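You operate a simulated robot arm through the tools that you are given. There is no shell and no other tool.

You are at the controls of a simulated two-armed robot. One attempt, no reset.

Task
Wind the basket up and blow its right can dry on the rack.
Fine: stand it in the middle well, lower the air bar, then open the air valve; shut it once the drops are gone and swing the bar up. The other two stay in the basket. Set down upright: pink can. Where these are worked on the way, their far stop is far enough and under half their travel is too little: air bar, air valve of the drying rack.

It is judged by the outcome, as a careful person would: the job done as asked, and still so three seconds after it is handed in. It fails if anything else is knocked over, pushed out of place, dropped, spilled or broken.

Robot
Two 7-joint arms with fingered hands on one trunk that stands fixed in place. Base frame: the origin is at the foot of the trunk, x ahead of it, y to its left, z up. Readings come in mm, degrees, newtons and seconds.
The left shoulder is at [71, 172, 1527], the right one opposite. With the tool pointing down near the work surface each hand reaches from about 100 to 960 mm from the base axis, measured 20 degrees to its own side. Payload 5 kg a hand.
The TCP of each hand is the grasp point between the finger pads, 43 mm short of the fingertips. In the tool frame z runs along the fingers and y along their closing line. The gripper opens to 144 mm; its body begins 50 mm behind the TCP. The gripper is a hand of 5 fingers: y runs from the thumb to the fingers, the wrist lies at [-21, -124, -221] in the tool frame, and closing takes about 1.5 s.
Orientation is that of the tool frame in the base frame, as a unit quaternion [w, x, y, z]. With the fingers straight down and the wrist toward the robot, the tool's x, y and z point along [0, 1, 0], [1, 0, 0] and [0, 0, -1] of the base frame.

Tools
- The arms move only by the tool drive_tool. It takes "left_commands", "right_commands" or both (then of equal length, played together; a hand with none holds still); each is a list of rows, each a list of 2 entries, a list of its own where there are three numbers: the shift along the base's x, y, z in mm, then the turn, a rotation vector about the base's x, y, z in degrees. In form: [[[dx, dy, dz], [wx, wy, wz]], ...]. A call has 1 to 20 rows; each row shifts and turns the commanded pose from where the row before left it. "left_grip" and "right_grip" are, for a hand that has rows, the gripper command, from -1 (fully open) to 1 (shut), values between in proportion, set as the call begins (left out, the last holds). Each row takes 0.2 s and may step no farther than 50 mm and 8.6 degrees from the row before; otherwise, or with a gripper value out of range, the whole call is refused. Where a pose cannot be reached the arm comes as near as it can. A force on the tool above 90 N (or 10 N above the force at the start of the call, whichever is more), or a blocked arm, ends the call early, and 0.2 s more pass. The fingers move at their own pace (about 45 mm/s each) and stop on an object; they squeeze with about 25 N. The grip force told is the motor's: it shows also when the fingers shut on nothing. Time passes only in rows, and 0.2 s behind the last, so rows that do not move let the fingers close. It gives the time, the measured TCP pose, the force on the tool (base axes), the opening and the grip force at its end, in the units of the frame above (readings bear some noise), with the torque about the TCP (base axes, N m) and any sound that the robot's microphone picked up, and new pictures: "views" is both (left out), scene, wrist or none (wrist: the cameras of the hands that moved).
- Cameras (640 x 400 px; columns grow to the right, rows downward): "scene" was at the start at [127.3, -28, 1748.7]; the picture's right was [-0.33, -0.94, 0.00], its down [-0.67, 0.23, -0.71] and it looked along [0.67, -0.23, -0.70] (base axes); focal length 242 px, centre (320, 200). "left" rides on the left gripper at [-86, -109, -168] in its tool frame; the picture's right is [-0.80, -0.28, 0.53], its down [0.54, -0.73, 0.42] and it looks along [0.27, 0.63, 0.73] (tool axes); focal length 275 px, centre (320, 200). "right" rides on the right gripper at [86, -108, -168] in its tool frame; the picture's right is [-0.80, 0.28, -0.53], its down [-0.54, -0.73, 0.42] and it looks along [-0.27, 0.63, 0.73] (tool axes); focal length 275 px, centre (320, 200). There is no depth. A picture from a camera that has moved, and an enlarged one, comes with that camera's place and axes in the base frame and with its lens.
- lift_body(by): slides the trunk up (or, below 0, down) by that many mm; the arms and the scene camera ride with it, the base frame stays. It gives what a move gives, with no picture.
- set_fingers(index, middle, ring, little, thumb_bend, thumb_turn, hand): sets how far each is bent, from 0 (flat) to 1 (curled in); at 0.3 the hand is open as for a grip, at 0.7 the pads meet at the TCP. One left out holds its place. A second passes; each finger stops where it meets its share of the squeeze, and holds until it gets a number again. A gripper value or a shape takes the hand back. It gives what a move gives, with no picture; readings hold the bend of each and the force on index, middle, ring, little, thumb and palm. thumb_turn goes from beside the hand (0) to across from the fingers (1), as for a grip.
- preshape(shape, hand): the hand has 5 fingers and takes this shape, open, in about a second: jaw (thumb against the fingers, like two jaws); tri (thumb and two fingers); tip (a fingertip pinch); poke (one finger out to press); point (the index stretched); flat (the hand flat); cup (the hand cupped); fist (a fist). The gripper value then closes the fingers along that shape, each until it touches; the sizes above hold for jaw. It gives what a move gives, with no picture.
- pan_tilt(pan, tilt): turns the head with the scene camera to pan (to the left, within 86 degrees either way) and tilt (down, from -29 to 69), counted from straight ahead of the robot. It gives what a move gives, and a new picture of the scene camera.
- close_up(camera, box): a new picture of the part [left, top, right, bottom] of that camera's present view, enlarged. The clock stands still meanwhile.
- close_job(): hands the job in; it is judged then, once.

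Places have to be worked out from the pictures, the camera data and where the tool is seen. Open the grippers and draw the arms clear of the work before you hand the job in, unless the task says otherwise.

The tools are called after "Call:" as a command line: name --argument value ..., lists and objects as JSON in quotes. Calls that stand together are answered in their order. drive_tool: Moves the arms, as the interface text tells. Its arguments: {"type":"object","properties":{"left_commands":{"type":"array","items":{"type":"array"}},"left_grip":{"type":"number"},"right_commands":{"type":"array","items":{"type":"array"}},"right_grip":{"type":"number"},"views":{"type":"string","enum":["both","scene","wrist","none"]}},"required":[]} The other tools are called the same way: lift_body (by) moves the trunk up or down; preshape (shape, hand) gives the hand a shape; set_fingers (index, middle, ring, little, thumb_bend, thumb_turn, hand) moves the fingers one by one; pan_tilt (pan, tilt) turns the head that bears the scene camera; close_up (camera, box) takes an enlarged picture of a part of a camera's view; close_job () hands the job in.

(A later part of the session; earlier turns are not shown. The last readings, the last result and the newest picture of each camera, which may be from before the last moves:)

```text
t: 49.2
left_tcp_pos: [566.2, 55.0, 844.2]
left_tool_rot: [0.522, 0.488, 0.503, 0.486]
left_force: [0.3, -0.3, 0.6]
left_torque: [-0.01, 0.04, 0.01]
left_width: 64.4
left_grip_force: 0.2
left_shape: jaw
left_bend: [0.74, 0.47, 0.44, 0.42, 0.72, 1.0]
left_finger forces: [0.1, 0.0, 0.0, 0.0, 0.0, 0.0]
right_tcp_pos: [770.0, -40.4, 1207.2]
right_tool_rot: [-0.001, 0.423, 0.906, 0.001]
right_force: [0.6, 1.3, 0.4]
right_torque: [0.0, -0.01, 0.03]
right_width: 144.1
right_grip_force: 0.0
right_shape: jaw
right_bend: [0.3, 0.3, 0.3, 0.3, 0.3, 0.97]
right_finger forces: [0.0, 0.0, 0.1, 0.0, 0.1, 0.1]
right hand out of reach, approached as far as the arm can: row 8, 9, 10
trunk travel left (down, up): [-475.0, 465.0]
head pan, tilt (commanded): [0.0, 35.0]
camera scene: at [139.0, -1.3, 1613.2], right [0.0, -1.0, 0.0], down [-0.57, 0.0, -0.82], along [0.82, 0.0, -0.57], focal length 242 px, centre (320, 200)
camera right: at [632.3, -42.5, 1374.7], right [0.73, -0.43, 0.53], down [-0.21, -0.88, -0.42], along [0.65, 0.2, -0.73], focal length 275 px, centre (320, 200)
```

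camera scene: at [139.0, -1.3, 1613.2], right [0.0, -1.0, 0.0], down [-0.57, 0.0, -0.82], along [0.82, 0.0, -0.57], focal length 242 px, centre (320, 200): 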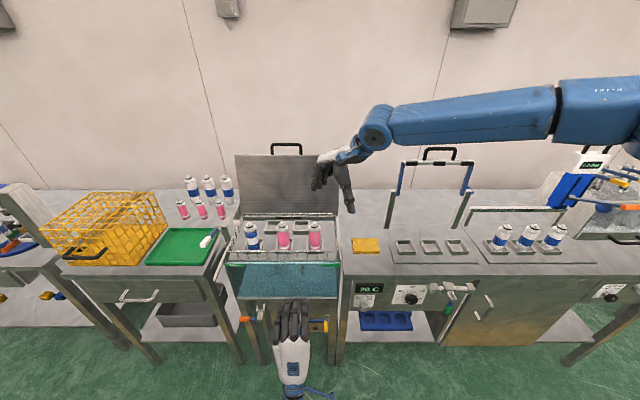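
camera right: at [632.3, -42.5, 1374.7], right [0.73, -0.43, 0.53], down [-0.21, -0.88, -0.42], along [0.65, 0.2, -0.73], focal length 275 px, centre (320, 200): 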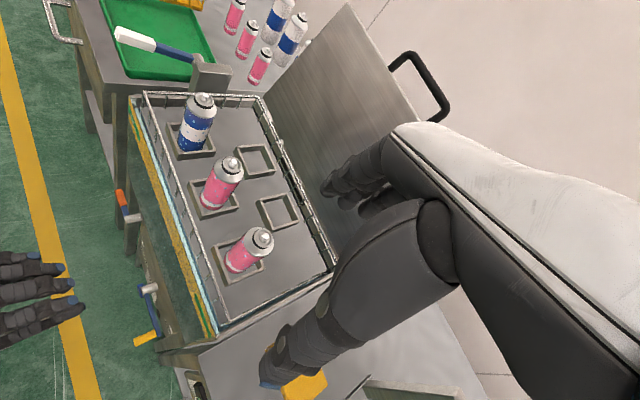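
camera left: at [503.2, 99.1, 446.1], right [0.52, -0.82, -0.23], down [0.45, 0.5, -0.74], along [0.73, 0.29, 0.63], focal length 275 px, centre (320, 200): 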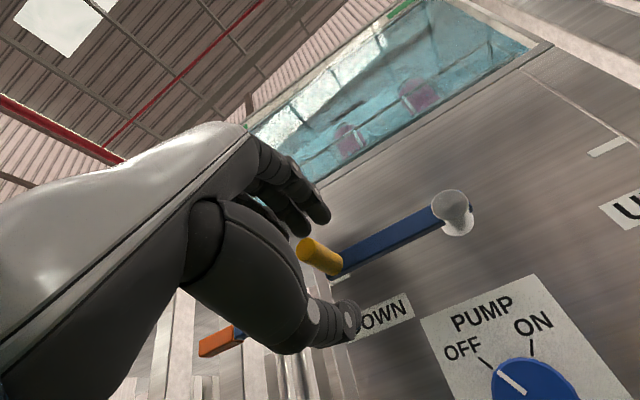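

It is still limited at this height. I'll lower the hand to z≈1130, where the fingertips still clear the cans, while creeping toward the can, and see if the reach opens up.

Call:
drive_tool --right_commands '[[[0, 0, -25], [0, 0, 0]], [[0, 0, -25], [0, 0, 0]], [[0, 0, -20], [0, 0, 0]], [[6, 10, 0], [0, 0, 0]], [[6, 10, 0], [0, 0, 0]], [[6, 10, 0], [0, 0, 0]], [[6, 10, 0], [0, 0, 0]]]' --views "none"

```text
t: 50.8
left_tcp_pos: [566.1, 54.7, 842.2]
left_tool_rot: [0.522, 0.487, 0.503, 0.487]
left_force: [-0.2, 0.4, 0.3]
left_torque: [0.0, -0.03, 0.04]
left_width: 64.5
left_grip_force: 0.0
left_shape: jaw
left_bend: [0.74, 0.47, 0.44, 0.42, 0.72, 1.0]
left_finger forces: [0.1, 0.0, 0.0, 0.0, 0.0, 0.0]
right_tcp_pos: [760.2, -49.6, 1158.1]
right_tool_rot: [-0.001, 0.423, 0.906, 0.0]
right_force: [0.2, -0.3, -0.3]
right_torque: [0.02, -0.03, 0.04]
right_width: 144.0
right_grip_force: 0.0
right_shape: jaw
right_bend: [0.3, 0.3, 0.3, 0.3, 0.3, 0.97]
right_finger forces: [0.0, 0.1, 0.1, 0.0, 0.0, 0.0]
right hand out of reach, approached as far as the arm can: row 1, 2, 3, 4, 5, 6, 7
trunk travel left (down, up): [-475.0, 465.0]
head pan, tilt (commanded): [0.0, 35.0]
```

The right arm seems stuck in an elbow-out posture. I'll look at it with the head to understand what is limiting it.

Call:
pan_tilt --pan -25 --tilt 15

```text
t: 51.7
left_tcp_pos: [566.1, 55.4, 842.6]
left_tool_rot: [0.522, 0.487, 0.503, 0.487]
left_force: [-0.1, 0.4, 0.3]
left_torque: [-0.02, 0.01, 0.0]
left_width: 64.3
left_grip_force: 0.0
left_shape: jaw
left_bend: [0.74, 0.47, 0.44, 0.42, 0.72, 1.0]
left_finger forces: [0.0, 0.1, 0.0, 0.0, 0.0, 0.1]
right_tcp_pos: [760.4, -49.9, 1158.0]
right_tool_rot: [-0.001, 0.423, 0.906, 0.0]
right_force: [0.8, 0.0, 0.1]
right_torque: [-0.01, 0.03, -0.03]
right_width: 143.9
right_grip_force: 0.0
right_shape: jaw
right_bend: [0.3, 0.3, 0.3, 0.3, 0.3, 0.97]
right_finger forces: [0.0, 0.0, 0.0, 0.1, 0.0, 0.0]
trunk travel left (down, up): [-475.0, 465.0]
head pan, tilt (commanded): [-25.0, 15.0]
camera scene: at [135.1, -40.5, 1645.2], right [-0.42, -0.91, 0.0], down [-0.24, 0.11, -0.97], along [0.88, -0.41, -0.26], focal length 242 px, centre (320, 200)
```

scene: 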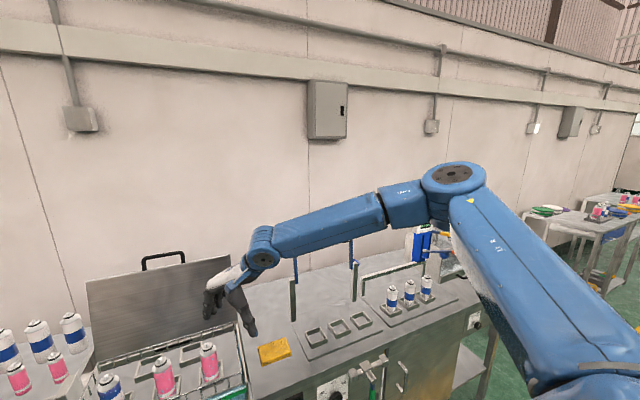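

The elbow is high and out to the right, with the forearm pointing left. That suits a hand yawed further, so I'll try another +32° of yaw and then move toward the can at a safe height.

Call:
drive_tool --right_commands '[[[0, 0, 0], [0, 0, 8]], [[0, 0, 0], [0, 0, 8]], [[0, 0, 0], [0, 0, 8]], [[0, 0, 0], [0, 0, 8]], [[8, 12, 0], [0, 0, 0]], [[8, 12, 0], [0, 0, 0]], [[8, 12, 0], [0, 0, 0]], [[8, 12, 0], [0, 0, 0]], [[8, 12, 0], [0, 0, 0]]]' --views "none"

```text
t: 53.7
left_tcp_pos: [565.4, 55.9, 842.0]
left_tool_rot: [0.522, 0.487, 0.503, 0.486]
left_force: [0.5, -0.7, -0.6]
left_torque: [0.03, 0.02, -0.02]
left_width: 64.5
left_grip_force: 0.1
left_shape: jaw
left_bend: [0.74, 0.47, 0.44, 0.42, 0.72, 1.0]
left_finger forces: [0.1, 0.0, 0.0, 0.0, 0.0, 0.1]
right_tcp_pos: [746.9, -50.2, 1181.7]
right_tool_rot: [0.0, 0.156, 0.988, 0.0]
right_force: [0.0, -0.3, -0.4]
right_torque: [-0.01, 0.01, -0.01]
right_width: 144.0
right_grip_force: 0.0
right_shape: jaw
right_bend: [0.3, 0.3, 0.3, 0.3, 0.3, 0.97]
right_finger forces: [0.0, 0.1, 0.0, 0.0, 0.1, 0.0]
right hand out of reach, approached as far as the arm can: row 3, 4, 5, 6, 7, 8, 9
trunk travel left (down, up): [-475.0, 465.0]
head pan, tilt (commanded): [-25.0, 15.0]
```

More yaw alone doesn't help. I'll tilt the hand so its fingers lean forward (about its closing axis), which brings the wrist back toward the robot, and try again.

Call:
drive_tool --right_commands '[[[0, 0, 0], [-2.5, -7.6, 0]], [[0, 0, 0], [-2.5, -7.6, 0]], [[0, 0, 0], [-2.5, -7.6, 0]], [[0, 0, 0], [-2.5, -7.6, 0]], [[0, 0, 0], [-2.5, -7.6, 0]], [[8, 10, 0], [0, 0, 0]], [[8, 10, 0], [0, 0, 0]], [[8, 10, 0], [0, 0, 0]], [[8, 10, 0], [0, 0, 0]], [[8, 10, 0], [0, 0, 0]]]'

```text
t: 55.9
left_tcp_pos: [565.3, 56.1, 842.5]
left_tool_rot: [0.522, 0.488, 0.503, 0.487]
left_force: [-0.4, 0.2, -0.4]
left_torque: [-0.01, 0.0, 0.0]
left_width: 64.8
left_grip_force: 0.0
left_shape: jaw
left_bend: [0.74, 0.47, 0.44, 0.42, 0.72, 1.0]
left_finger forces: [0.0, 0.0, 0.0, 0.0, 0.0, 0.0]
right_tcp_pos: [772.5, -32.8, 1194.3]
right_tool_rot: [0.338, 0.147, 0.928, -0.055]
right_force: [0.7, -0.1, 0.2]
right_torque: [-0.02, 0.02, 0.02]
right_width: 144.1
right_grip_force: 0.0
right_shape: jaw
right_bend: [0.3, 0.3, 0.3, 0.3, 0.3, 0.97]
right_finger forces: [0.0, 0.1, 0.1, 0.0, 0.0, 0.0]
right hand out of reach, approached as far as the arm can: row 8, 9, 10
trunk travel left (down, up): [-475.0, 465.0]
head pan, tilt (commanded): [-25.0, 15.0]
camera scene: at [135.0, -40.6, 1645.2], right [-0.42, -0.91, 0.0], down [-0.23, 0.11, -0.97], along [0.88, -0.41, -0.26], focal length 242 px, centre (320, 200)
camera right: at [573.9, -80.8, 1268.7], right [0.34, 0.19, 0.92], down [0.43, -0.9, 0.03], along [0.84, 0.39, -0.39], focal length 275 px, centre (320, 200)
```

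scene: 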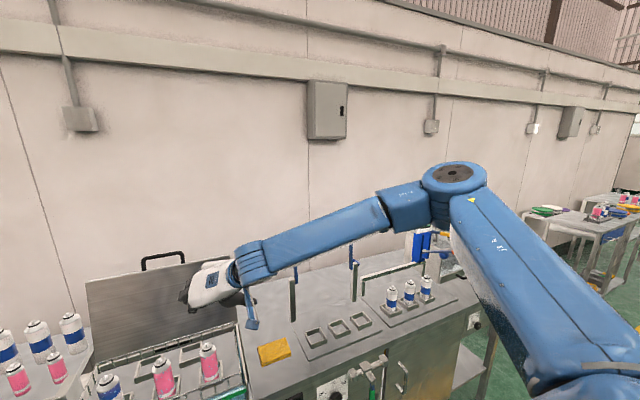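
right: 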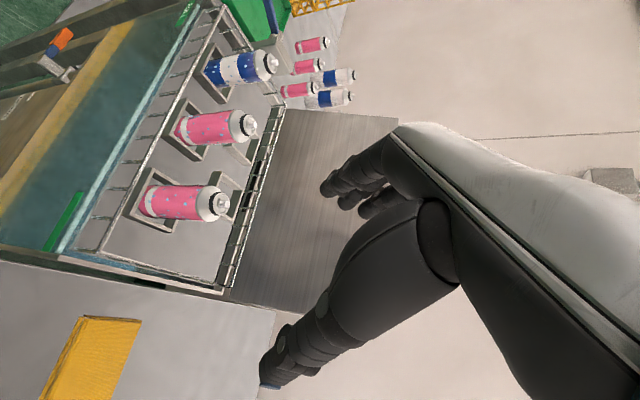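

The elbow is hung up high at a shoulder limit. I'll bring the right hand back to its own side, undo the tilt and yaw, and approach again with the trunk higher and the elbow lower.

Call:
drive_tool --right_commands '[[[-15, -25, 0], [2.5, 7.6, 0]], [[-15, -25, 0], [2.5, 7.6, 0]], [[-15, -25, 0], [2.5, 7.6, 0]], [[-15, -25, 0], [2.5, 7.6, 0]], [[-15, -25, 0], [2.5, 7.6, 0]], [[-20, -28, -5], [0, 0, -8]], [[-20, -28, -5], [0, 0, -8]], [[-20, -28, -5], [0, 0, -8]], [[-20, -28, -5], [0, 0, -8]], [[-20, -28, -5], [0, 0, -8]], [[-20, -28, -5], [0, 0, -8]], [[-20, -28, -5], [0, 0, -8]], [[-20, -28, -5], [0, 0, -8]], [[-20, -28, -5], [0, 0, -8]]]' --views "none"

Call:
drive_tool --right_commands '[[[-10, 0, -40], [0, 0, 0]], [[-10, 0, -40], [0, 0, 0]], [[-10, 0, -40], [0, 0, 0]], [[0, 0, -40], [0, 0, 0]], [[0, 0, -40], [0, 0, 0]], [[0, 0, -40], [0, 0, 0]]]' --views "scene"

```text
t: 58.9
left_tcp_pos: [567.0, 56.1, 843.4]
left_tool_rot: [0.523, 0.487, 0.503, 0.486]
left_force: [-0.1, 0.4, 1.1]
left_torque: [0.02, -0.03, -0.01]
left_width: 64.5
left_grip_force: 0.1
left_shape: jaw
left_bend: [0.74, 0.47, 0.44, 0.42, 0.72, 1.0]
left_finger forces: [0.0, 0.1, 0.0, 0.0, 0.0, 0.0]
right_tcp_pos: [517.1, -410.1, 1147.0]
right_tool_rot: [-0.002, 0.708, 0.706, -0.002]
right_force: [4.9, -0.9, 14.3]
right_torque: [-0.22, 0.29, 0.08]
right_width: 144.1
right_grip_force: 0.1
right_shape: jaw
right_bend: [0.3, 0.3, 0.3, 0.3, 0.3, 0.98]
right_finger forces: [0.1, 0.0, 0.1, 0.0, 0.0, 0.0]
trunk travel left (down, up): [-475.0, 465.0]
head pan, tilt (commanded): [-25.0, 15.0]
```

```text
t: 60.3
left_tcp_pos: [566.1, 54.2, 843.9]
left_tool_rot: [0.522, 0.488, 0.503, 0.486]
left_force: [-0.5, 0.2, 0.2]
left_torque: [0.0, -0.02, 0.04]
left_width: 64.5
left_grip_force: 0.0
left_shape: jaw
left_bend: [0.74, 0.47, 0.44, 0.42, 0.72, 1.0]
left_finger forces: [0.0, 0.0, 0.0, 0.1, 0.0, 0.1]
right_tcp_pos: [487.6, -410.0, 908.0]
right_tool_rot: [-0.001, 0.708, 0.706, -0.001]
right_force: [1.1, 0.8, -0.1]
right_torque: [0.05, 0.0, -0.01]
right_width: 144.0
right_grip_force: 0.1
right_shape: jaw
right_bend: [0.3, 0.3, 0.3, 0.3, 0.3, 0.98]
right_finger forces: [0.1, 0.1, 0.0, 0.1, 0.0, 0.0]
trunk travel left (down, up): [-475.0, 465.0]
head pan, tilt (commanded): [-25.0, 15.0]
camera scene: at [135.5, -41.7, 1645.3], right [-0.42, -0.91, 0.0], down [-0.24, 0.11, -0.97], along [0.88, -0.41, -0.26], focal length 242 px, centre (320, 200)
```

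scene: 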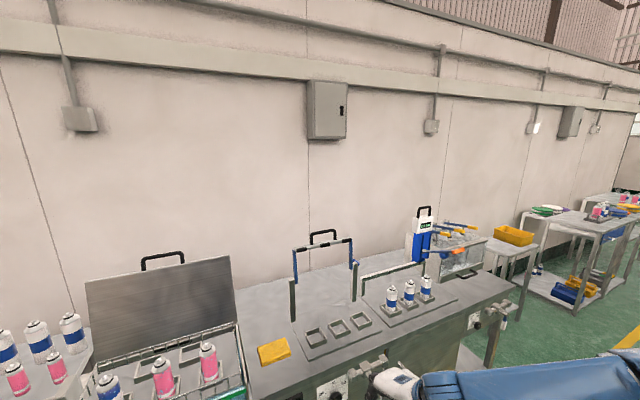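

The elbow is low now. I'll raise the trunk to its original height and approach the can again.

Call:
lift_body --by 150

Call:
drive_tool --right_commands '[[[20, 25, 36], [0, 0, 0]], [[20, 25, 36], [0, 0, 0]], [[25, 35, 0], [0, 0, 0]], [[25, 35, 0], [0, 0, 0]], [[25, 35, 0], [0, 0, 0]], [[25, 35, 0], [0, 0, 0]], [[25, 35, 0], [0, 0, 0]], [[25, 35, 0], [0, 0, 0]], [[25, 35, 0], [0, 0, 0]], [[25, 35, 0], [0, 0, 0]], [[25, 35, 0], [0, 0, 0]]]'

```text
t: 62.0
left_tcp_pos: [566.5, 54.7, 994.0]
left_tool_rot: [0.522, 0.487, 0.503, 0.487]
left_force: [-0.1, -0.1, 0.0]
left_torque: [-0.01, 0.03, 0.03]
left_width: 64.6
left_grip_force: 0.1
left_shape: jaw
left_bend: [0.74, 0.47, 0.44, 0.42, 0.72, 1.0]
left_finger forces: [0.1, 0.0, 0.0, 0.1, 0.0, 0.0]
right_tcp_pos: [488.7, -409.6, 1059.5]
right_tool_rot: [-0.002, 0.707, 0.707, 0.0]
right_force: [-0.4, 0.3, 0.6]
right_torque: [0.0, -0.01, 0.0]
right_width: 144.0
right_grip_force: 0.1
right_shape: jaw
right_bend: [0.3, 0.3, 0.3, 0.3, 0.3, 0.98]
right_finger forces: [0.1, 0.1, 0.1, 0.0, 0.0, 0.0]
trunk travel left (down, up): [-625.0, 315.0]
head pan, tilt (commanded): [-25.0, 15.0]
```

```text
t: 64.5
left_tcp_pos: [566.8, 57.8, 992.0]
left_tool_rot: [0.523, 0.487, 0.503, 0.486]
left_force: [1.0, 0.3, -0.1]
left_torque: [0.01, -0.02, -0.02]
left_width: 64.6
left_grip_force: 0.1
left_shape: jaw
left_bend: [0.74, 0.47, 0.44, 0.42, 0.72, 1.0]
left_finger forces: [0.0, 0.0, 0.1, 0.1, 0.0, 0.0]
right_tcp_pos: [754.4, -42.1, 1131.0]
right_tool_rot: [0.0, 0.707, 0.707, -0.001]
right_force: [0.2, 0.4, 0.1]
right_torque: [-0.01, 0.03, -0.05]
right_width: 144.0
right_grip_force: 0.0
right_shape: jaw
right_bend: [0.3, 0.3, 0.3, 0.3, 0.3, 0.98]
right_finger forces: [0.1, 0.1, 0.0, 0.1, 0.0, 0.0]
trunk travel left (down, up): [-625.0, 315.0]
head pan, tilt (commanded): [-25.0, 15.0]
camera scene: at [136.3, -37.4, 1795.2], right [-0.42, -0.91, 0.0], down [-0.24, 0.11, -0.97], along [0.87, -0.41, -0.26], focal length 242 px, centre (320, 200)
camera right: at [646.3, 45.1, 1299.0], right [0.28, -0.8, 0.53], down [-0.73, -0.54, -0.42], along [0.63, -0.27, -0.73], focal length 275 px, centre (320, 200)
```

scene: 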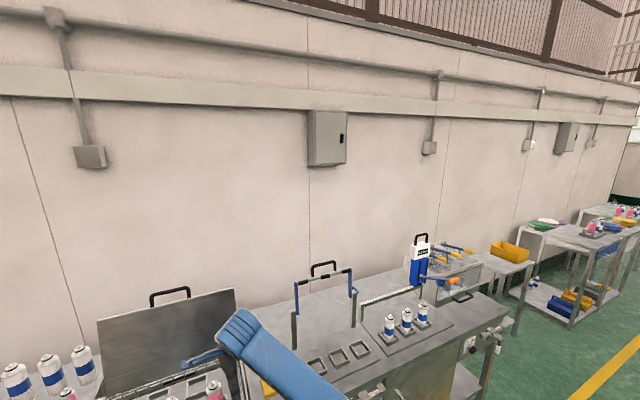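
right: 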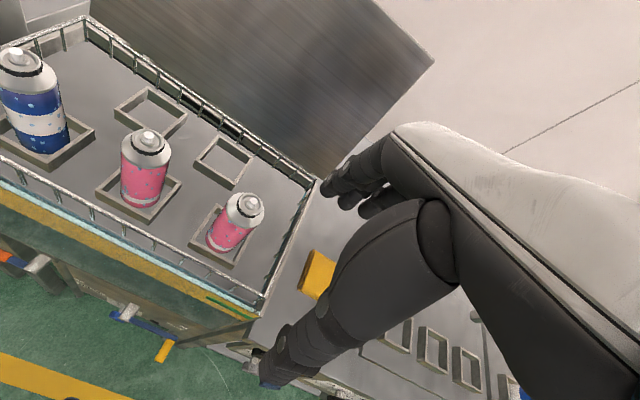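

The approach works now with nothing out of reach. I'll move the left hand off to the left and measure the can in the right wrist camera.

Call:
drive_tool --left_commands '[[[-15, 25, 0], [0, 0, 0]], [[-15, 25, 0], [0, 0, 0]], [[-15, 25, 0], [0, 0, 0]], [[-15, 25, 0], [0, 0, 0]], [[-10, 25, 0], [0, 0, 0]], [[0, 25, 0], [0, 0, 0]], [[0, 25, 0], [0, 0, 0]]]' --views "none"

Call:
close_up --camera "right" --box '[80, 100, 340, 320]'

Call:
pan_tilt --pan 0 --tilt 45

Call:
close_up --camera "scene" --box '[220, 80, 400, 220]'

```text
t: 66.0
left_tcp_pos: [495.6, 231.2, 992.1]
left_tool_rot: [0.523, 0.488, 0.503, 0.486]
left_force: [0.0, 0.4, 0.1]
left_torque: [0.02, 0.0, -0.04]
left_width: 64.6
left_grip_force: 0.1
left_shape: jaw
left_bend: [0.74, 0.47, 0.44, 0.42, 0.72, 1.0]
left_finger forces: [0.0, 0.0, 0.0, 0.0, 0.0, 0.0]
right_tcp_pos: [752.9, -43.7, 1131.5]
right_tool_rot: [0.001, 0.707, 0.707, 0.001]
right_force: [-0.4, 0.5, 0.7]
right_torque: [-0.02, 0.01, 0.04]
right_width: 143.9
right_grip_force: 0.1
right_shape: jaw
right_bend: [0.3, 0.3, 0.3, 0.3, 0.3, 0.98]
right_finger forces: [0.0, 0.0, 0.0, 0.0, 0.0, 0.1]
trunk travel left (down, up): [-625.0, 315.0]
head pan, tilt (commanded): [-25.0, 15.0]
```

```text
1.82 times, centred on (210, 210) of right
camera zoom: at [644.6, 43.7, 1299.7], right [0.28, -0.8, 0.53], down [-0.73, -0.54, -0.42], along [0.63, -0.27, -0.73], focal length 500 px, centre (520, 182)
```

zoom: 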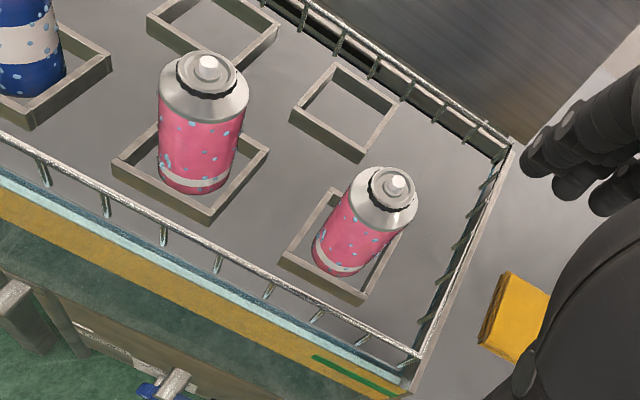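

```text
t: 67.0
left_tcp_pos: [495.6, 230.7, 993.3]
left_tool_rot: [0.522, 0.487, 0.503, 0.486]
left_force: [0.2, 0.1, 0.5]
left_torque: [-0.02, 0.01, -0.02]
left_width: 64.8
left_grip_force: 0.0
left_shape: jaw
left_bend: [0.74, 0.47, 0.44, 0.42, 0.72, 1.0]
left_finger forces: [0.0, 0.0, 0.0, 0.1, 0.0, 0.0]
right_tcp_pos: [753.6, -44.4, 1130.1]
right_tool_rot: [-0.002, 0.707, 0.707, 0.0]
right_force: [1.1, 0.8, -0.2]
right_torque: [0.0, -0.01, -0.03]
right_width: 143.7
right_grip_force: 0.1
right_shape: jaw
right_bend: [0.3, 0.3, 0.3, 0.3, 0.3, 0.98]
right_finger forces: [0.0, 0.0, 0.0, 0.0, 0.0, 0.0]
trunk travel left (down, up): [-625.0, 315.0]
head pan, tilt (commanded): [0.0, 45.0]
camera scene: at [131.7, -1.3, 1748.5], right [0.0, -1.0, 0.0], down [-0.71, 0.0, -0.71], along [0.71, 0.0, -0.71], focal length 242 px, centre (320, 200)
```

scene: 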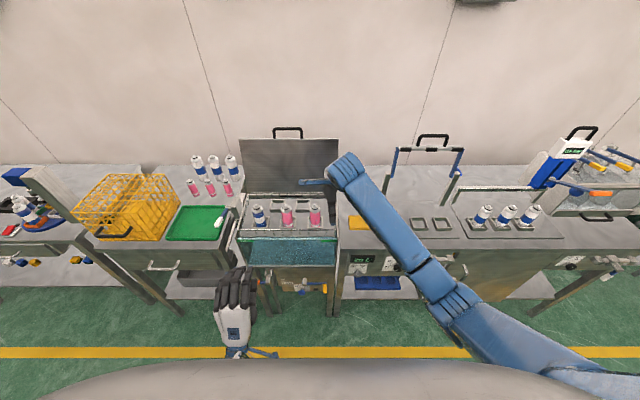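

```text
2.86 times, centred on (310, 150) of scene
camera zoom: at [131.7, -1.3, 1748.5], right [0.0, -1.0, 0.0], down [-0.71, 0.0, -0.71], along [0.71, 0.0, -0.71], focal length 691 px, centre (349, 343)
```

zoom: 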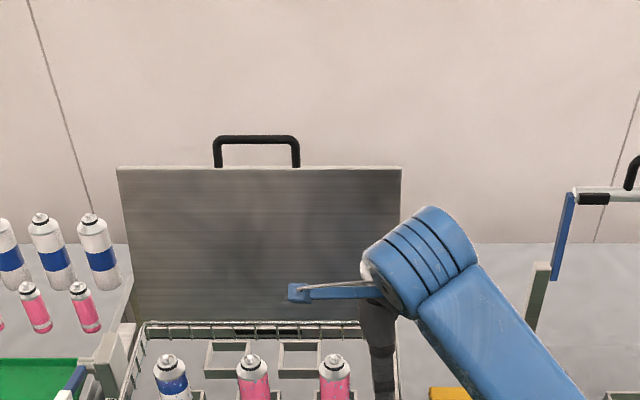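

The can's axis triangulates to about x=813, y=20, with its top at z≈1039. I'll move the open hand over it, still above the nozzle.

Call:
drive_tool --right_commands '[[[20, 22, 0], [0, 0, 0]], [[20, 22, 0], [0, 0, 0]], [[19, 20, 0], [0, 0, 0]], [[0, 0, -10], [0, 0, 0]]]'

Call:
close_up --camera "right" --box '[180, 160, 440, 380]'

```text
t: 68.0
left_tcp_pos: [496.6, 231.0, 992.5]
left_tool_rot: [0.523, 0.487, 0.503, 0.486]
left_force: [-0.5, -0.6, 0.2]
left_torque: [0.01, 0.0, 0.01]
left_width: 64.6
left_grip_force: 0.0
left_shape: jaw
left_bend: [0.74, 0.47, 0.44, 0.42, 0.72, 1.0]
left_finger forces: [0.1, 0.0, 0.0, 0.0, 0.0, 0.0]
right_tcp_pos: [812.3, 18.9, 1121.2]
right_tool_rot: [0.0, 0.707, 0.707, 0.0]
right_force: [0.4, -0.7, -0.2]
right_torque: [0.0, 0.02, 0.01]
right_width: 144.2
right_grip_force: 0.1
right_shape: jaw
right_bend: [0.3, 0.3, 0.3, 0.3, 0.3, 0.98]
right_finger forces: [0.0, 0.0, 0.0, 0.0, 0.0, 0.1]
trunk travel left (down, up): [-625.0, 315.0]
head pan, tilt (commanded): [0.0, 45.0]
camera scene: at [131.5, -1.4, 1748.5], right [0.0, -1.0, 0.0], down [-0.71, 0.0, -0.71], along [0.71, 0.0, -0.71], focal length 242 px, centre (320, 200)
camera right: at [703.6, 106.4, 1289.7], right [0.28, -0.8, 0.53], down [-0.73, -0.54, -0.42], along [0.63, -0.27, -0.73], focal length 275 px, centre (320, 200)
```

scene: 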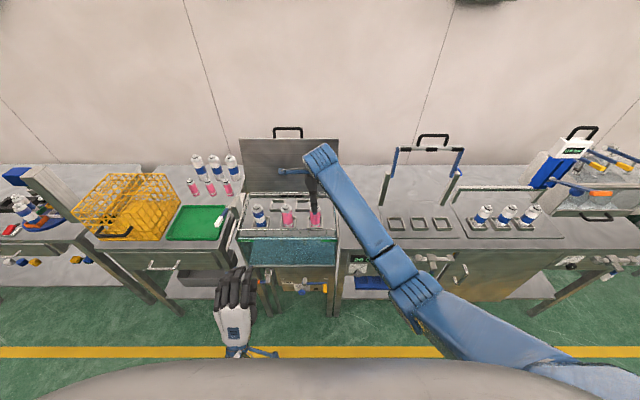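
right: 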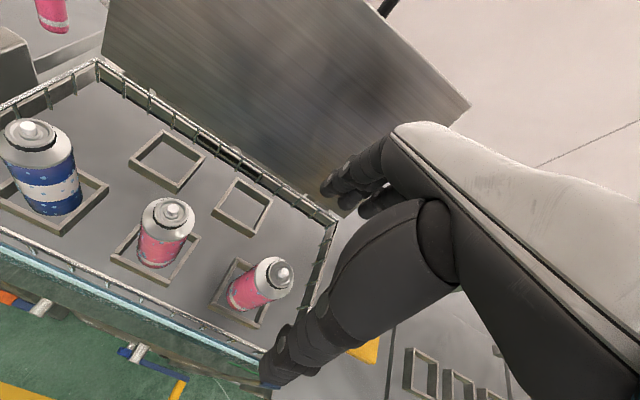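

```text
1.82 times, centred on (310, 270) of right
camera zoom: at [703.6, 106.4, 1289.7], right [0.28, -0.8, 0.53], down [-0.73, -0.54, -0.42], along [0.63, -0.27, -0.73], focal length 500 px, centre (338, 73)
```

zoom: 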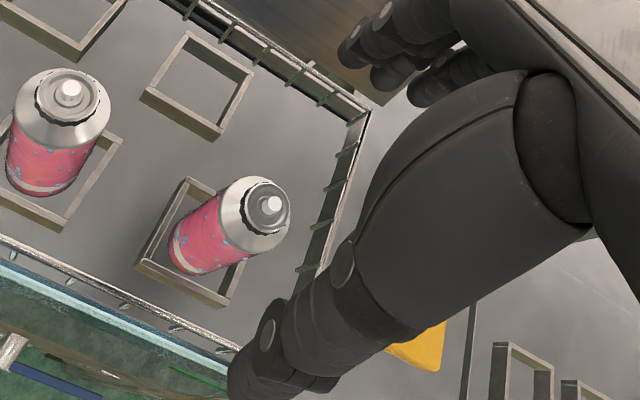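

The can's axis is confirmed at about [813, 22], and the fence top at z≈948. I'll descend straight down to TCP z≈1001 so the fingertips stay just above the fence.

Call:
drive_tool --right_commands '[[[1, 2, -20], [0, 0, 0]], [[0, 0, -20], [0, 0, 0]], [[0, 0, -20], [0, 0, 0]], [[0, 0, -20], [0, 0, 0]], [[0, 0, -20], [0, 0, 0]], [[0, 0, -18], [0, 0, 0]]]'

Call:
close_up --camera "right" --box '[180, 160, 440, 380]'

Call:
close_up --camera "scene" --box '[230, 160, 390, 260]'

```text
t: 69.4
left_tcp_pos: [496.2, 231.4, 992.1]
left_tool_rot: [0.523, 0.488, 0.503, 0.486]
left_force: [0.0, -0.2, -0.4]
left_torque: [-0.01, 0.02, -0.02]
left_width: 64.5
left_grip_force: 0.1
left_shape: jaw
left_bend: [0.74, 0.47, 0.44, 0.42, 0.72, 1.0]
left_finger forces: [0.0, 0.0, 0.0, 0.0, 0.0, 0.0]
right_tcp_pos: [812.3, 21.7, 1002.8]
right_tool_rot: [-0.001, 0.707, 0.707, -0.001]
right_force: [-1.0, 0.5, 1.1]
right_torque: [-0.03, 0.01, 0.01]
right_width: 143.9
right_grip_force: 0.0
right_shape: jaw
right_bend: [0.3, 0.3, 0.3, 0.3, 0.3, 0.98]
right_finger forces: [0.0, 0.0, 0.0, 0.0, 0.0, 0.0]
trunk travel left (down, up): [-625.0, 315.0]
head pan, tilt (commanded): [0.0, 45.0]
camera scene: at [131.8, -0.8, 1748.4], right [0.0, -1.0, 0.0], down [-0.71, 0.0, -0.71], along [0.71, 0.0, -0.71], focal length 242 px, centre (320, 200)
camera right: at [704.2, 109.1, 1170.7], right [0.28, -0.8, 0.53], down [-0.73, -0.54, -0.42], along [0.63, -0.27, -0.73], focal length 275 px, centre (320, 200)
```

scene: 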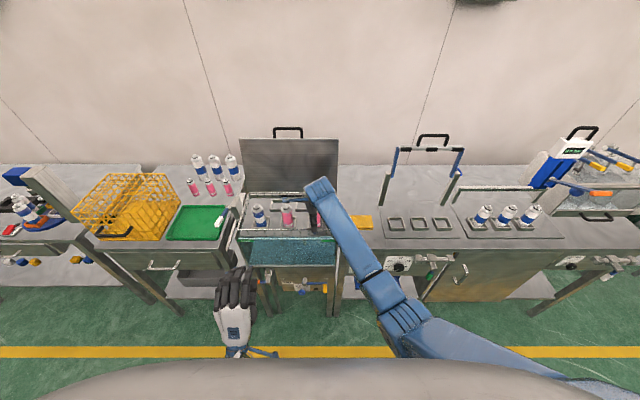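
right: 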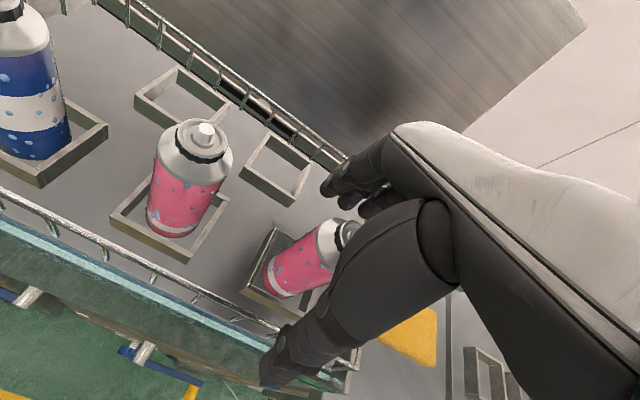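

```text
1.82 times, centred on (310, 270) of right
camera zoom: at [704.2, 109.1, 1170.7], right [0.28, -0.8, 0.53], down [-0.73, -0.54, -0.42], along [0.63, -0.27, -0.73], focal length 500 px, centre (338, 73)
```

zoom: 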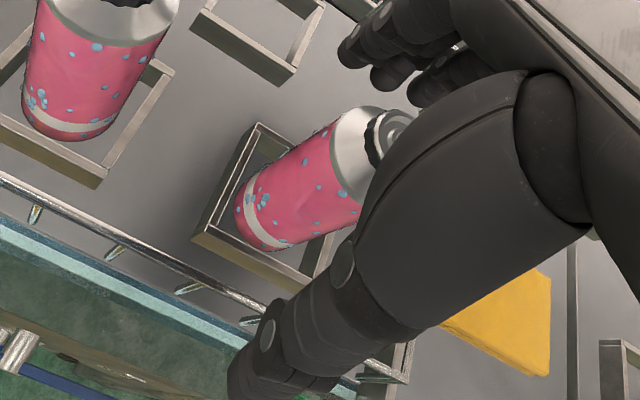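

```text
4.00 times, centred on (310, 210) of scene
camera zoom: at [131.8, -0.8, 1748.4], right [0.0, -1.0, 0.0], down [-0.71, 0.0, -0.71], along [0.71, 0.0, -0.71], focal length 967 px, centre (360, 160)
```

zoom: 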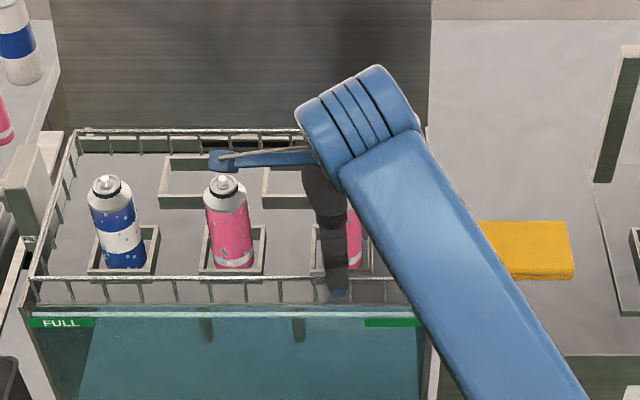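

The thumb tip is only about level with the fence top, so I'll rise 6 mm for clearance and then close on the can.

Call:
drive_tool --right_commands '[[[1, 0, 6], [0, 0, 0]], [[0, 0, 0], [0, 0, 0]]]' --views "none"

Call:
drive_tool --right_commands '[[[0, 0, 0], [0, 0, 0]], [[0, 0, 0], [0, 0, 0]], [[0, 0, 0], [0, 0, 0]], [[0, 0, 0], [0, 0, 0]], [[0, 0, 0], [0, 0, 0]]]' --right_grip 0.1 --views "none"

Call:
close_up --camera "right" --box '[180, 160, 440, 380]'

Call:
close_up --camera "scene" --box '[270, 180, 370, 250]'

```text
t: 70.0
left_tcp_pos: [495.7, 231.2, 992.5]
left_tool_rot: [0.522, 0.488, 0.503, 0.487]
left_force: [-0.4, 0.6, -0.6]
left_torque: [-0.01, 0.02, 0.0]
left_width: 64.3
left_grip_force: 0.1
left_shape: jaw
left_bend: [0.74, 0.47, 0.44, 0.42, 0.72, 1.0]
left_finger forces: [0.0, 0.0, 0.0, 0.0, 0.0, 0.0]
right_tcp_pos: [814.4, 22.2, 1008.5]
right_tool_rot: [-0.002, 0.707, 0.707, 0.0]
right_force: [0.8, 0.4, -1.1]
right_torque: [0.03, 0.02, 0.0]
right_width: 144.0
right_grip_force: 0.1
right_shape: jaw
right_bend: [0.3, 0.3, 0.3, 0.3, 0.3, 0.98]
right_finger forces: [0.1, 0.0, 0.0, 0.1, 0.0, 0.0]
trunk travel left (down, up): [-625.0, 315.0]
head pan, tilt (commanded): [0.0, 45.0]
```

```text
t: 71.2
left_tcp_pos: [496.1, 231.2, 993.4]
left_tool_rot: [0.522, 0.487, 0.504, 0.487]
left_force: [0.5, 0.4, 0.2]
left_torque: [-0.02, -0.04, 0.03]
left_width: 64.4
left_grip_force: 0.1
left_shape: jaw
left_bend: [0.74, 0.47, 0.44, 0.42, 0.72, 1.0]
left_finger forces: [0.1, 0.1, 0.1, 0.1, 0.1, 0.0]
right_tcp_pos: [814.1, 21.2, 1008.8]
right_tool_rot: [-0.001, 0.707, 0.707, -0.001]
right_force: [-0.4, 0.8, 0.1]
right_torque: [0.0, 0.0, 0.03]
right_width: 65.3
right_grip_force: 0.0
right_shape: jaw
right_bend: [0.74, 0.47, 0.44, 0.42, 0.72, 1.0]
right_finger forces: [0.0, 0.0, 0.1, 0.0, 0.1, 0.0]
trunk travel left (down, up): [-625.0, 315.0]
head pan, tilt (commanded): [0.0, 45.0]
```

```text
1.82 times, centred on (310, 270) of right
camera zoom: at [705.3, 109.1, 1177.2], right [0.28, -0.8, 0.53], down [-0.73, -0.54, -0.42], along [0.63, -0.27, -0.73], focal length 500 px, centre (338, 73)
```

zoom: 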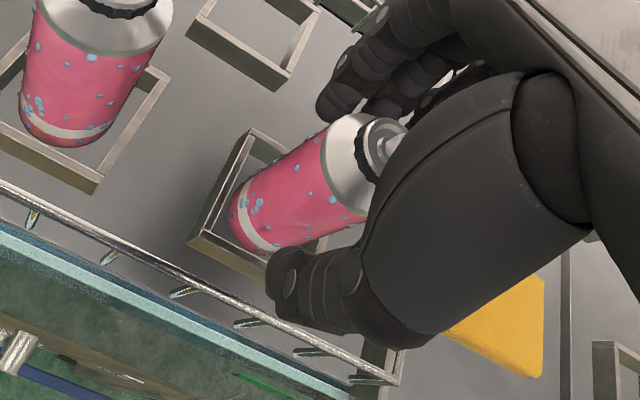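

```text
5.71 times, centred on (320, 215) of scene
camera zoom: at [131.7, -0.9, 1748.4], right [0.0, -1.0, 0.0], down [-0.71, 0.0, -0.71], along [0.71, 0.0, -0.71], focal length 1382 px, centre (320, 114)
```

zoom: 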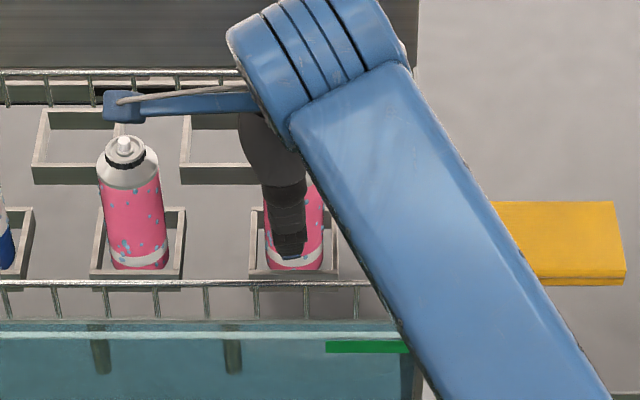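

The thumb is now inside the fence beside the can. I'll lower 8 mm for a better hold on the body and squeeze.

Call:
drive_tool --right_commands '[[[0, 0, -8], [0, 0, 0]], [[0, 0, 0], [0, 0, 0]]]' --views "none"

Call:
drive_tool --right_commands '[[[0, 0, 0], [0, 0, 0]], [[0, 0, 0], [0, 0, 0]], [[0, 0, 0], [0, 0, 0]], [[0, 0, 0], [0, 0, 0]], [[0, 0, 0], [0, 0, 0]], [[0, 0, 0], [0, 0, 0]]]' --right_grip 1.0 --views "none"

Call:
close_up --camera "right" --box '[180, 160, 440, 380]'

Call:
close_up --camera "scene" --box '[270, 180, 370, 250]'

```text
t: 71.8
left_tcp_pos: [495.5, 230.5, 992.5]
left_tool_rot: [0.523, 0.487, 0.503, 0.486]
left_force: [1.3, -0.8, 0.1]
left_torque: [-0.01, 0.0, 0.02]
left_width: 64.6
left_grip_force: 0.1
left_shape: jaw
left_bend: [0.74, 0.47, 0.44, 0.42, 0.72, 1.0]
left_finger forces: [0.0, 0.0, 0.0, 0.1, 0.1, 0.0]
right_tcp_pos: [813.2, 21.7, 1000.4]
right_tool_rot: [0.0, 0.707, 0.707, -0.001]
right_force: [0.3, -0.3, 0.5]
right_torque: [0.01, -0.01, -0.01]
right_width: 65.1
right_grip_force: 0.1
right_shape: jaw
right_bend: [0.74, 0.47, 0.44, 0.42, 0.72, 1.0]
right_finger forces: [0.0, 0.0, 0.0, 0.1, 0.0, 0.0]
trunk travel left (down, up): [-625.0, 315.0]
head pan, tilt (commanded): [0.0, 45.0]
```

```text
t: 73.2
left_tcp_pos: [496.6, 231.6, 992.8]
left_tool_rot: [0.522, 0.487, 0.503, 0.487]
left_force: [-0.8, -0.3, 0.5]
left_torque: [0.01, 0.01, 0.0]
left_width: 64.5
left_grip_force: 0.0
left_shape: jaw
left_bend: [0.74, 0.47, 0.44, 0.42, 0.72, 1.0]
left_finger forces: [0.1, 0.0, 0.1, 0.1, 0.1, 0.0]
right_tcp_pos: [813.3, 21.4, 999.5]
right_tool_rot: [0.0, 0.707, 0.707, -0.001]
right_force: [0.3, 0.3, -0.3]
right_torque: [-0.03, 0.02, 0.03]
right_width: 37.5
right_grip_force: 24.7
right_shape: jaw
right_bend: [0.74, 0.56, 0.59, 0.55, 0.75, 1.0]
right_finger forces: [12.8, 6.9, 0.0, 0.0, 20.4, 0.1]
trunk travel left (down, up): [-625.0, 315.0]
head pan, tilt (commanded): [0.0, 45.0]
```

```text
1.82 times, centred on (310, 270) of right
camera zoom: at [705.0, 109.1, 1169.1], right [0.28, -0.8, 0.53], down [-0.73, -0.54, -0.42], along [0.63, -0.27, -0.73], focal length 500 px, centre (338, 73)
```

zoom: 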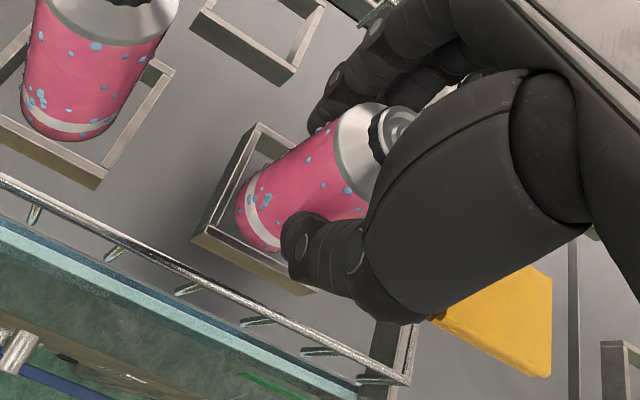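

```text
5.71 times, centred on (320, 215) of scene
camera zoom: at [131.7, -0.9, 1748.4], right [0.0, -1.0, 0.0], down [-0.71, 0.0, -0.71], along [0.71, 0.0, -0.71], focal length 1382 px, centre (320, 114)
```

zoom: 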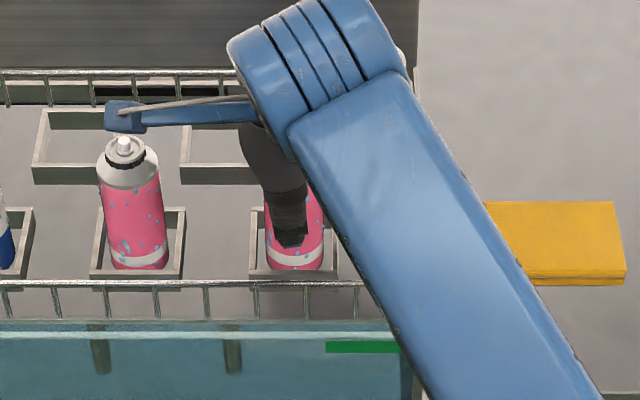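

The can is held (width 37.5 mm, thumb 20 N). I'll lift slowly straight up out of its well.

Call:
drive_tool --right_commands '[[[0, 0, 5], [0, 0, 0]], [[0, 0, 8], [0, 0, 0]], [[0, 0, 10], [0, 0, 0]], [[0, 0, 12], [0, 0, 0]], [[0, 0, 15], [0, 0, 0]], [[0, 0, 15], [0, 0, 0]], [[0, 0, 15], [0, 0, 0]], [[0, 0, 15], [0, 0, 0]], [[0, 0, 15], [0, 0, 0]], [[0, 0, 10], [0, 0, 0]]]'

Call:
close_up --camera "right" --box '[180, 160, 440, 380]'

```text
t: 75.4
left_tcp_pos: [496.9, 231.5, 992.3]
left_tool_rot: [0.522, 0.488, 0.503, 0.487]
left_force: [0.0, -0.1, 0.2]
left_torque: [-0.02, 0.02, 0.03]
left_width: 64.1
left_grip_force: 0.1
left_shape: jaw
left_bend: [0.74, 0.47, 0.44, 0.42, 0.72, 1.0]
left_finger forces: [0.1, 0.0, 0.0, 0.1, 0.0, 0.1]
right_tcp_pos: [813.0, 22.1, 1121.0]
right_tool_rot: [0.0, 0.707, 0.707, 0.0]
right_force: [0.1, -0.4, -1.1]
right_torque: [0.0, -0.02, 0.0]
right_width: 37.6
right_grip_force: 24.9
right_shape: jaw
right_bend: [0.74, 0.56, 0.59, 0.55, 0.75, 1.0]
right_finger forces: [13.1, 6.9, 0.0, 0.0, 20.3, 0.0]
trunk travel left (down, up): [-625.0, 315.0]
head pan, tilt (commanded): [0.0, 45.0]
camera scene: at [131.7, -0.9, 1748.4], right [0.0, -1.0, 0.0], down [-0.71, 0.0, -0.71], along [0.71, 0.0, -0.71], focal length 242 px, centre (320, 200)
camera right: at [704.7, 108.5, 1289.3], right [0.28, -0.8, 0.53], down [-0.73, -0.54, -0.42], along [0.63, -0.27, -0.73], focal length 275 px, centre (320, 200)
```

scene: 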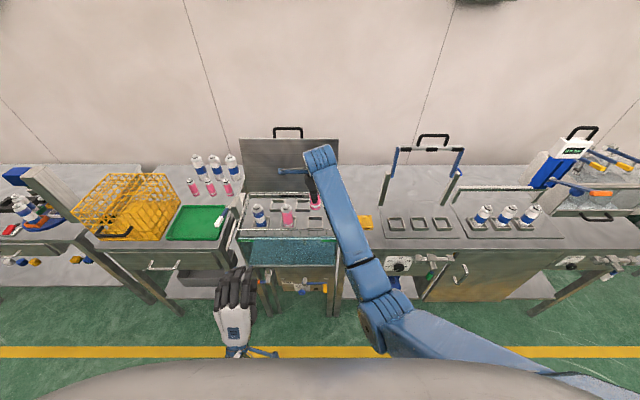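
right: 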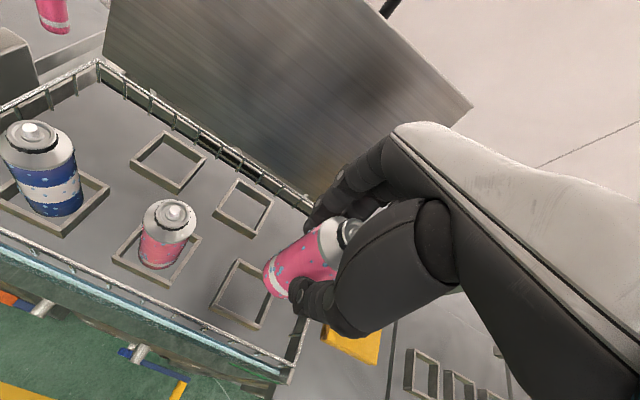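

```text
1.82 times, centred on (310, 270) of right
camera zoom: at [704.7, 108.5, 1289.3], right [0.28, -0.8, 0.53], down [-0.73, -0.54, -0.42], along [0.63, -0.27, -0.73], focal length 500 px, centre (338, 73)
```

zoom: 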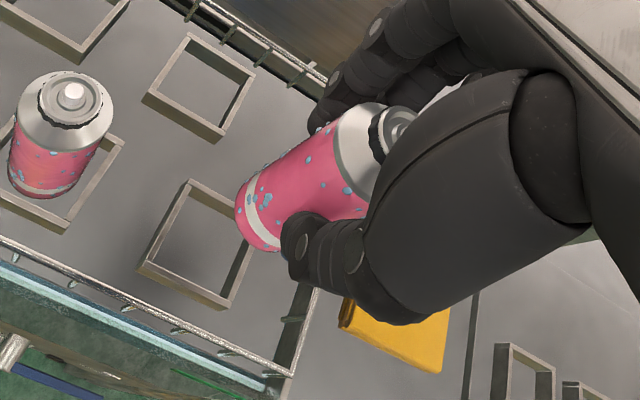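

The can is out and upright. I'll zoom in on the rack wells to fix their position before carrying it over.

Call:
close_up --camera "scene" --box '[360, 130, 520, 260]'

Call:
close_up --camera "scene" --box '[375, 200, 465, 250]'

```text
3.08 times, centred on (440, 195) of scene
camera zoom: at [131.7, -0.9, 1748.4], right [0.0, -1.0, 0.0], down [-0.71, 0.0, -0.71], along [0.71, 0.0, -0.71], focal length 744 px, centre (-49, 215)
```

zoom: 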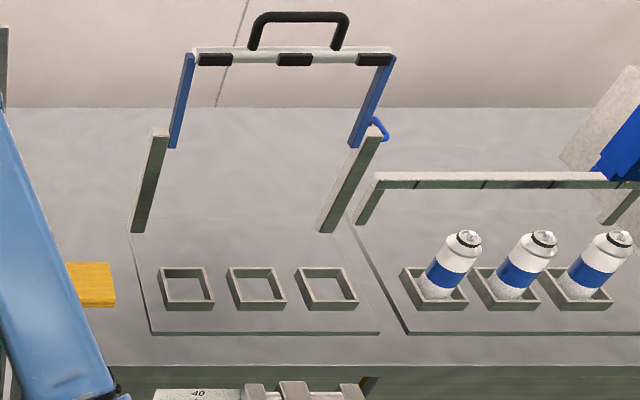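

```text
7.11 times, centred on (420, 225) of scene
camera zoom: at [131.7, -0.9, 1748.4], right [0.0, -1.0, 0.0], down [-0.71, 0.0, -0.71], along [0.71, 0.0, -0.71], focal length 1720 px, centre (-391, 22)
```

zoom: 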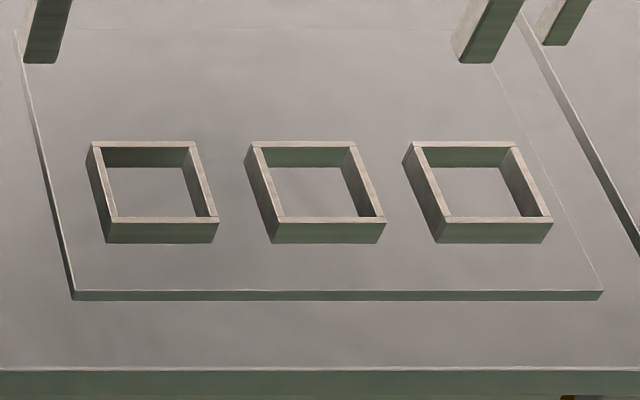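

The middle well's top is centred at about [840, −454, 894], with a floor near z≈874 and about 60 mm of inner width. I'll carry the can across at safe height toward a point above it.

Call:
drive_tool --right_commands '[[[0, -10, 0], [0, 0, 0]], [[1, -20, 0], [0, 0, 0]], [[2, -30, 0], [0, 0, 0]], [[2, -30, 0], [0, 0, 0]], [[2, -30, 0], [0, 0, 0]], [[2, -30, 0], [0, 0, 0]], [[2, -30, 0], [0, 0, 0]], [[2, -30, 0], [0, 0, 0]], [[2, -30, 0], [0, 0, 0]], [[2, -30, 0], [0, 0, 0]], [[2, -30, 0], [0, 0, 0]], [[2, -30, 0], [0, 0, 0]], [[2, -30, 0], [0, 0, 0]], [[2, -30, 0], [0, 0, 0]], [[2, -30, 0], [0, 0, 0]], [[2, -30, 0], [0, 0, 0]], [[0, -16, 0], [0, 0, 0]], [[0, -10, 0], [0, 0, 0]]]'

Call:
close_up --camera "right" --box '[180, 160, 440, 380]'

Call:
close_up --camera "scene" --box '[360, 130, 520, 260]'

```text
t: 79.2
left_tcp_pos: [494.2, 231.5, 992.4]
left_tool_rot: [0.522, 0.487, 0.503, 0.486]
left_force: [0.1, 0.0, -0.3]
left_torque: [-0.01, -0.01, -0.02]
left_width: 64.6
left_grip_force: 0.1
left_shape: jaw
left_bend: [0.74, 0.47, 0.44, 0.42, 0.72, 1.0]
left_finger forces: [0.1, 0.0, 0.0, 0.0, 0.1, 0.0]
right_tcp_pos: [842.4, -454.2, 1122.0]
right_tool_rot: [-0.001, 0.706, 0.708, 0.0]
right_force: [0.4, -0.4, -1.3]
right_torque: [0.04, 0.01, -0.01]
right_width: 37.2
right_grip_force: 25.0
right_shape: jaw
right_bend: [0.74, 0.56, 0.59, 0.55, 0.75, 1.0]
right_finger forces: [13.1, 7.1, 0.0, 0.0, 20.2, 0.0]
trunk travel left (down, up): [-625.0, 315.0]
head pan, tilt (commanded): [0.0, 45.0]
camera scene: at [131.8, -1.5, 1748.4], right [0.0, -1.0, 0.0], down [-0.71, 0.0, -0.71], along [0.71, 0.0, -0.71], focal length 242 px, centre (320, 200)
camera right: at [734.2, -367.5, 1289.3], right [0.28, -0.8, 0.53], down [-0.73, -0.54, -0.42], along [0.63, -0.27, -0.73], focal length 275 px, centre (320, 200)
```

scene: 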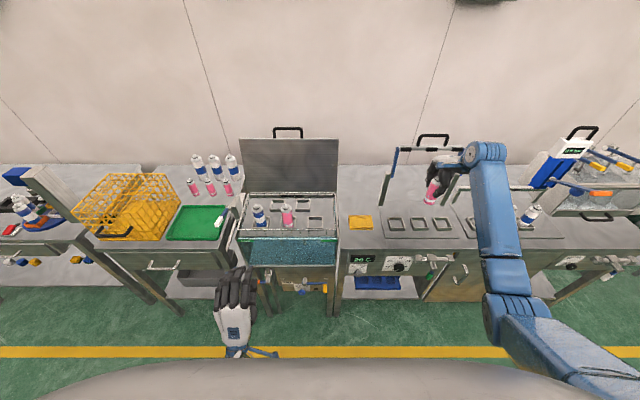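
right: 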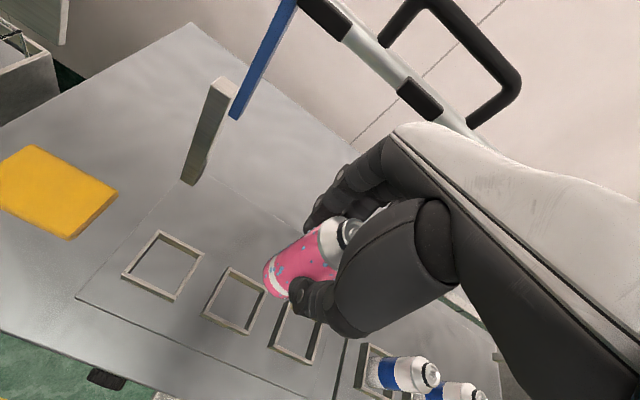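

```text
1.82 times, centred on (310, 270) of right
camera zoom: at [734.2, -367.5, 1289.3], right [0.28, -0.8, 0.53], down [-0.73, -0.54, -0.42], along [0.63, -0.27, -0.73], focal length 500 px, centre (338, 73)
```

zoom: 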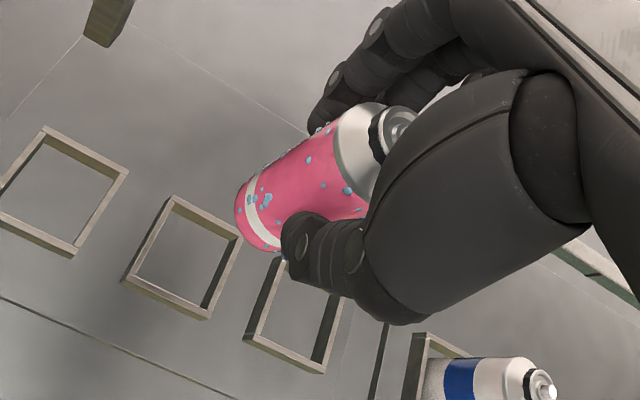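

```text
3.08 times, centred on (440, 195) of scene
camera zoom: at [131.8, -1.5, 1748.4], right [0.0, -1.0, 0.0], down [-0.71, 0.0, -0.71], along [0.71, 0.0, -0.71], focal length 744 px, centre (-49, 215)
```

zoom: 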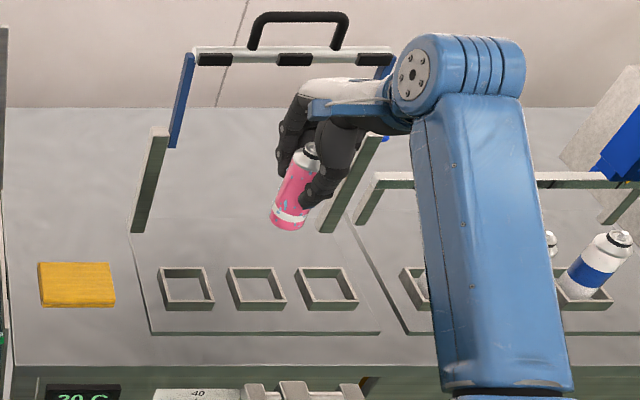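

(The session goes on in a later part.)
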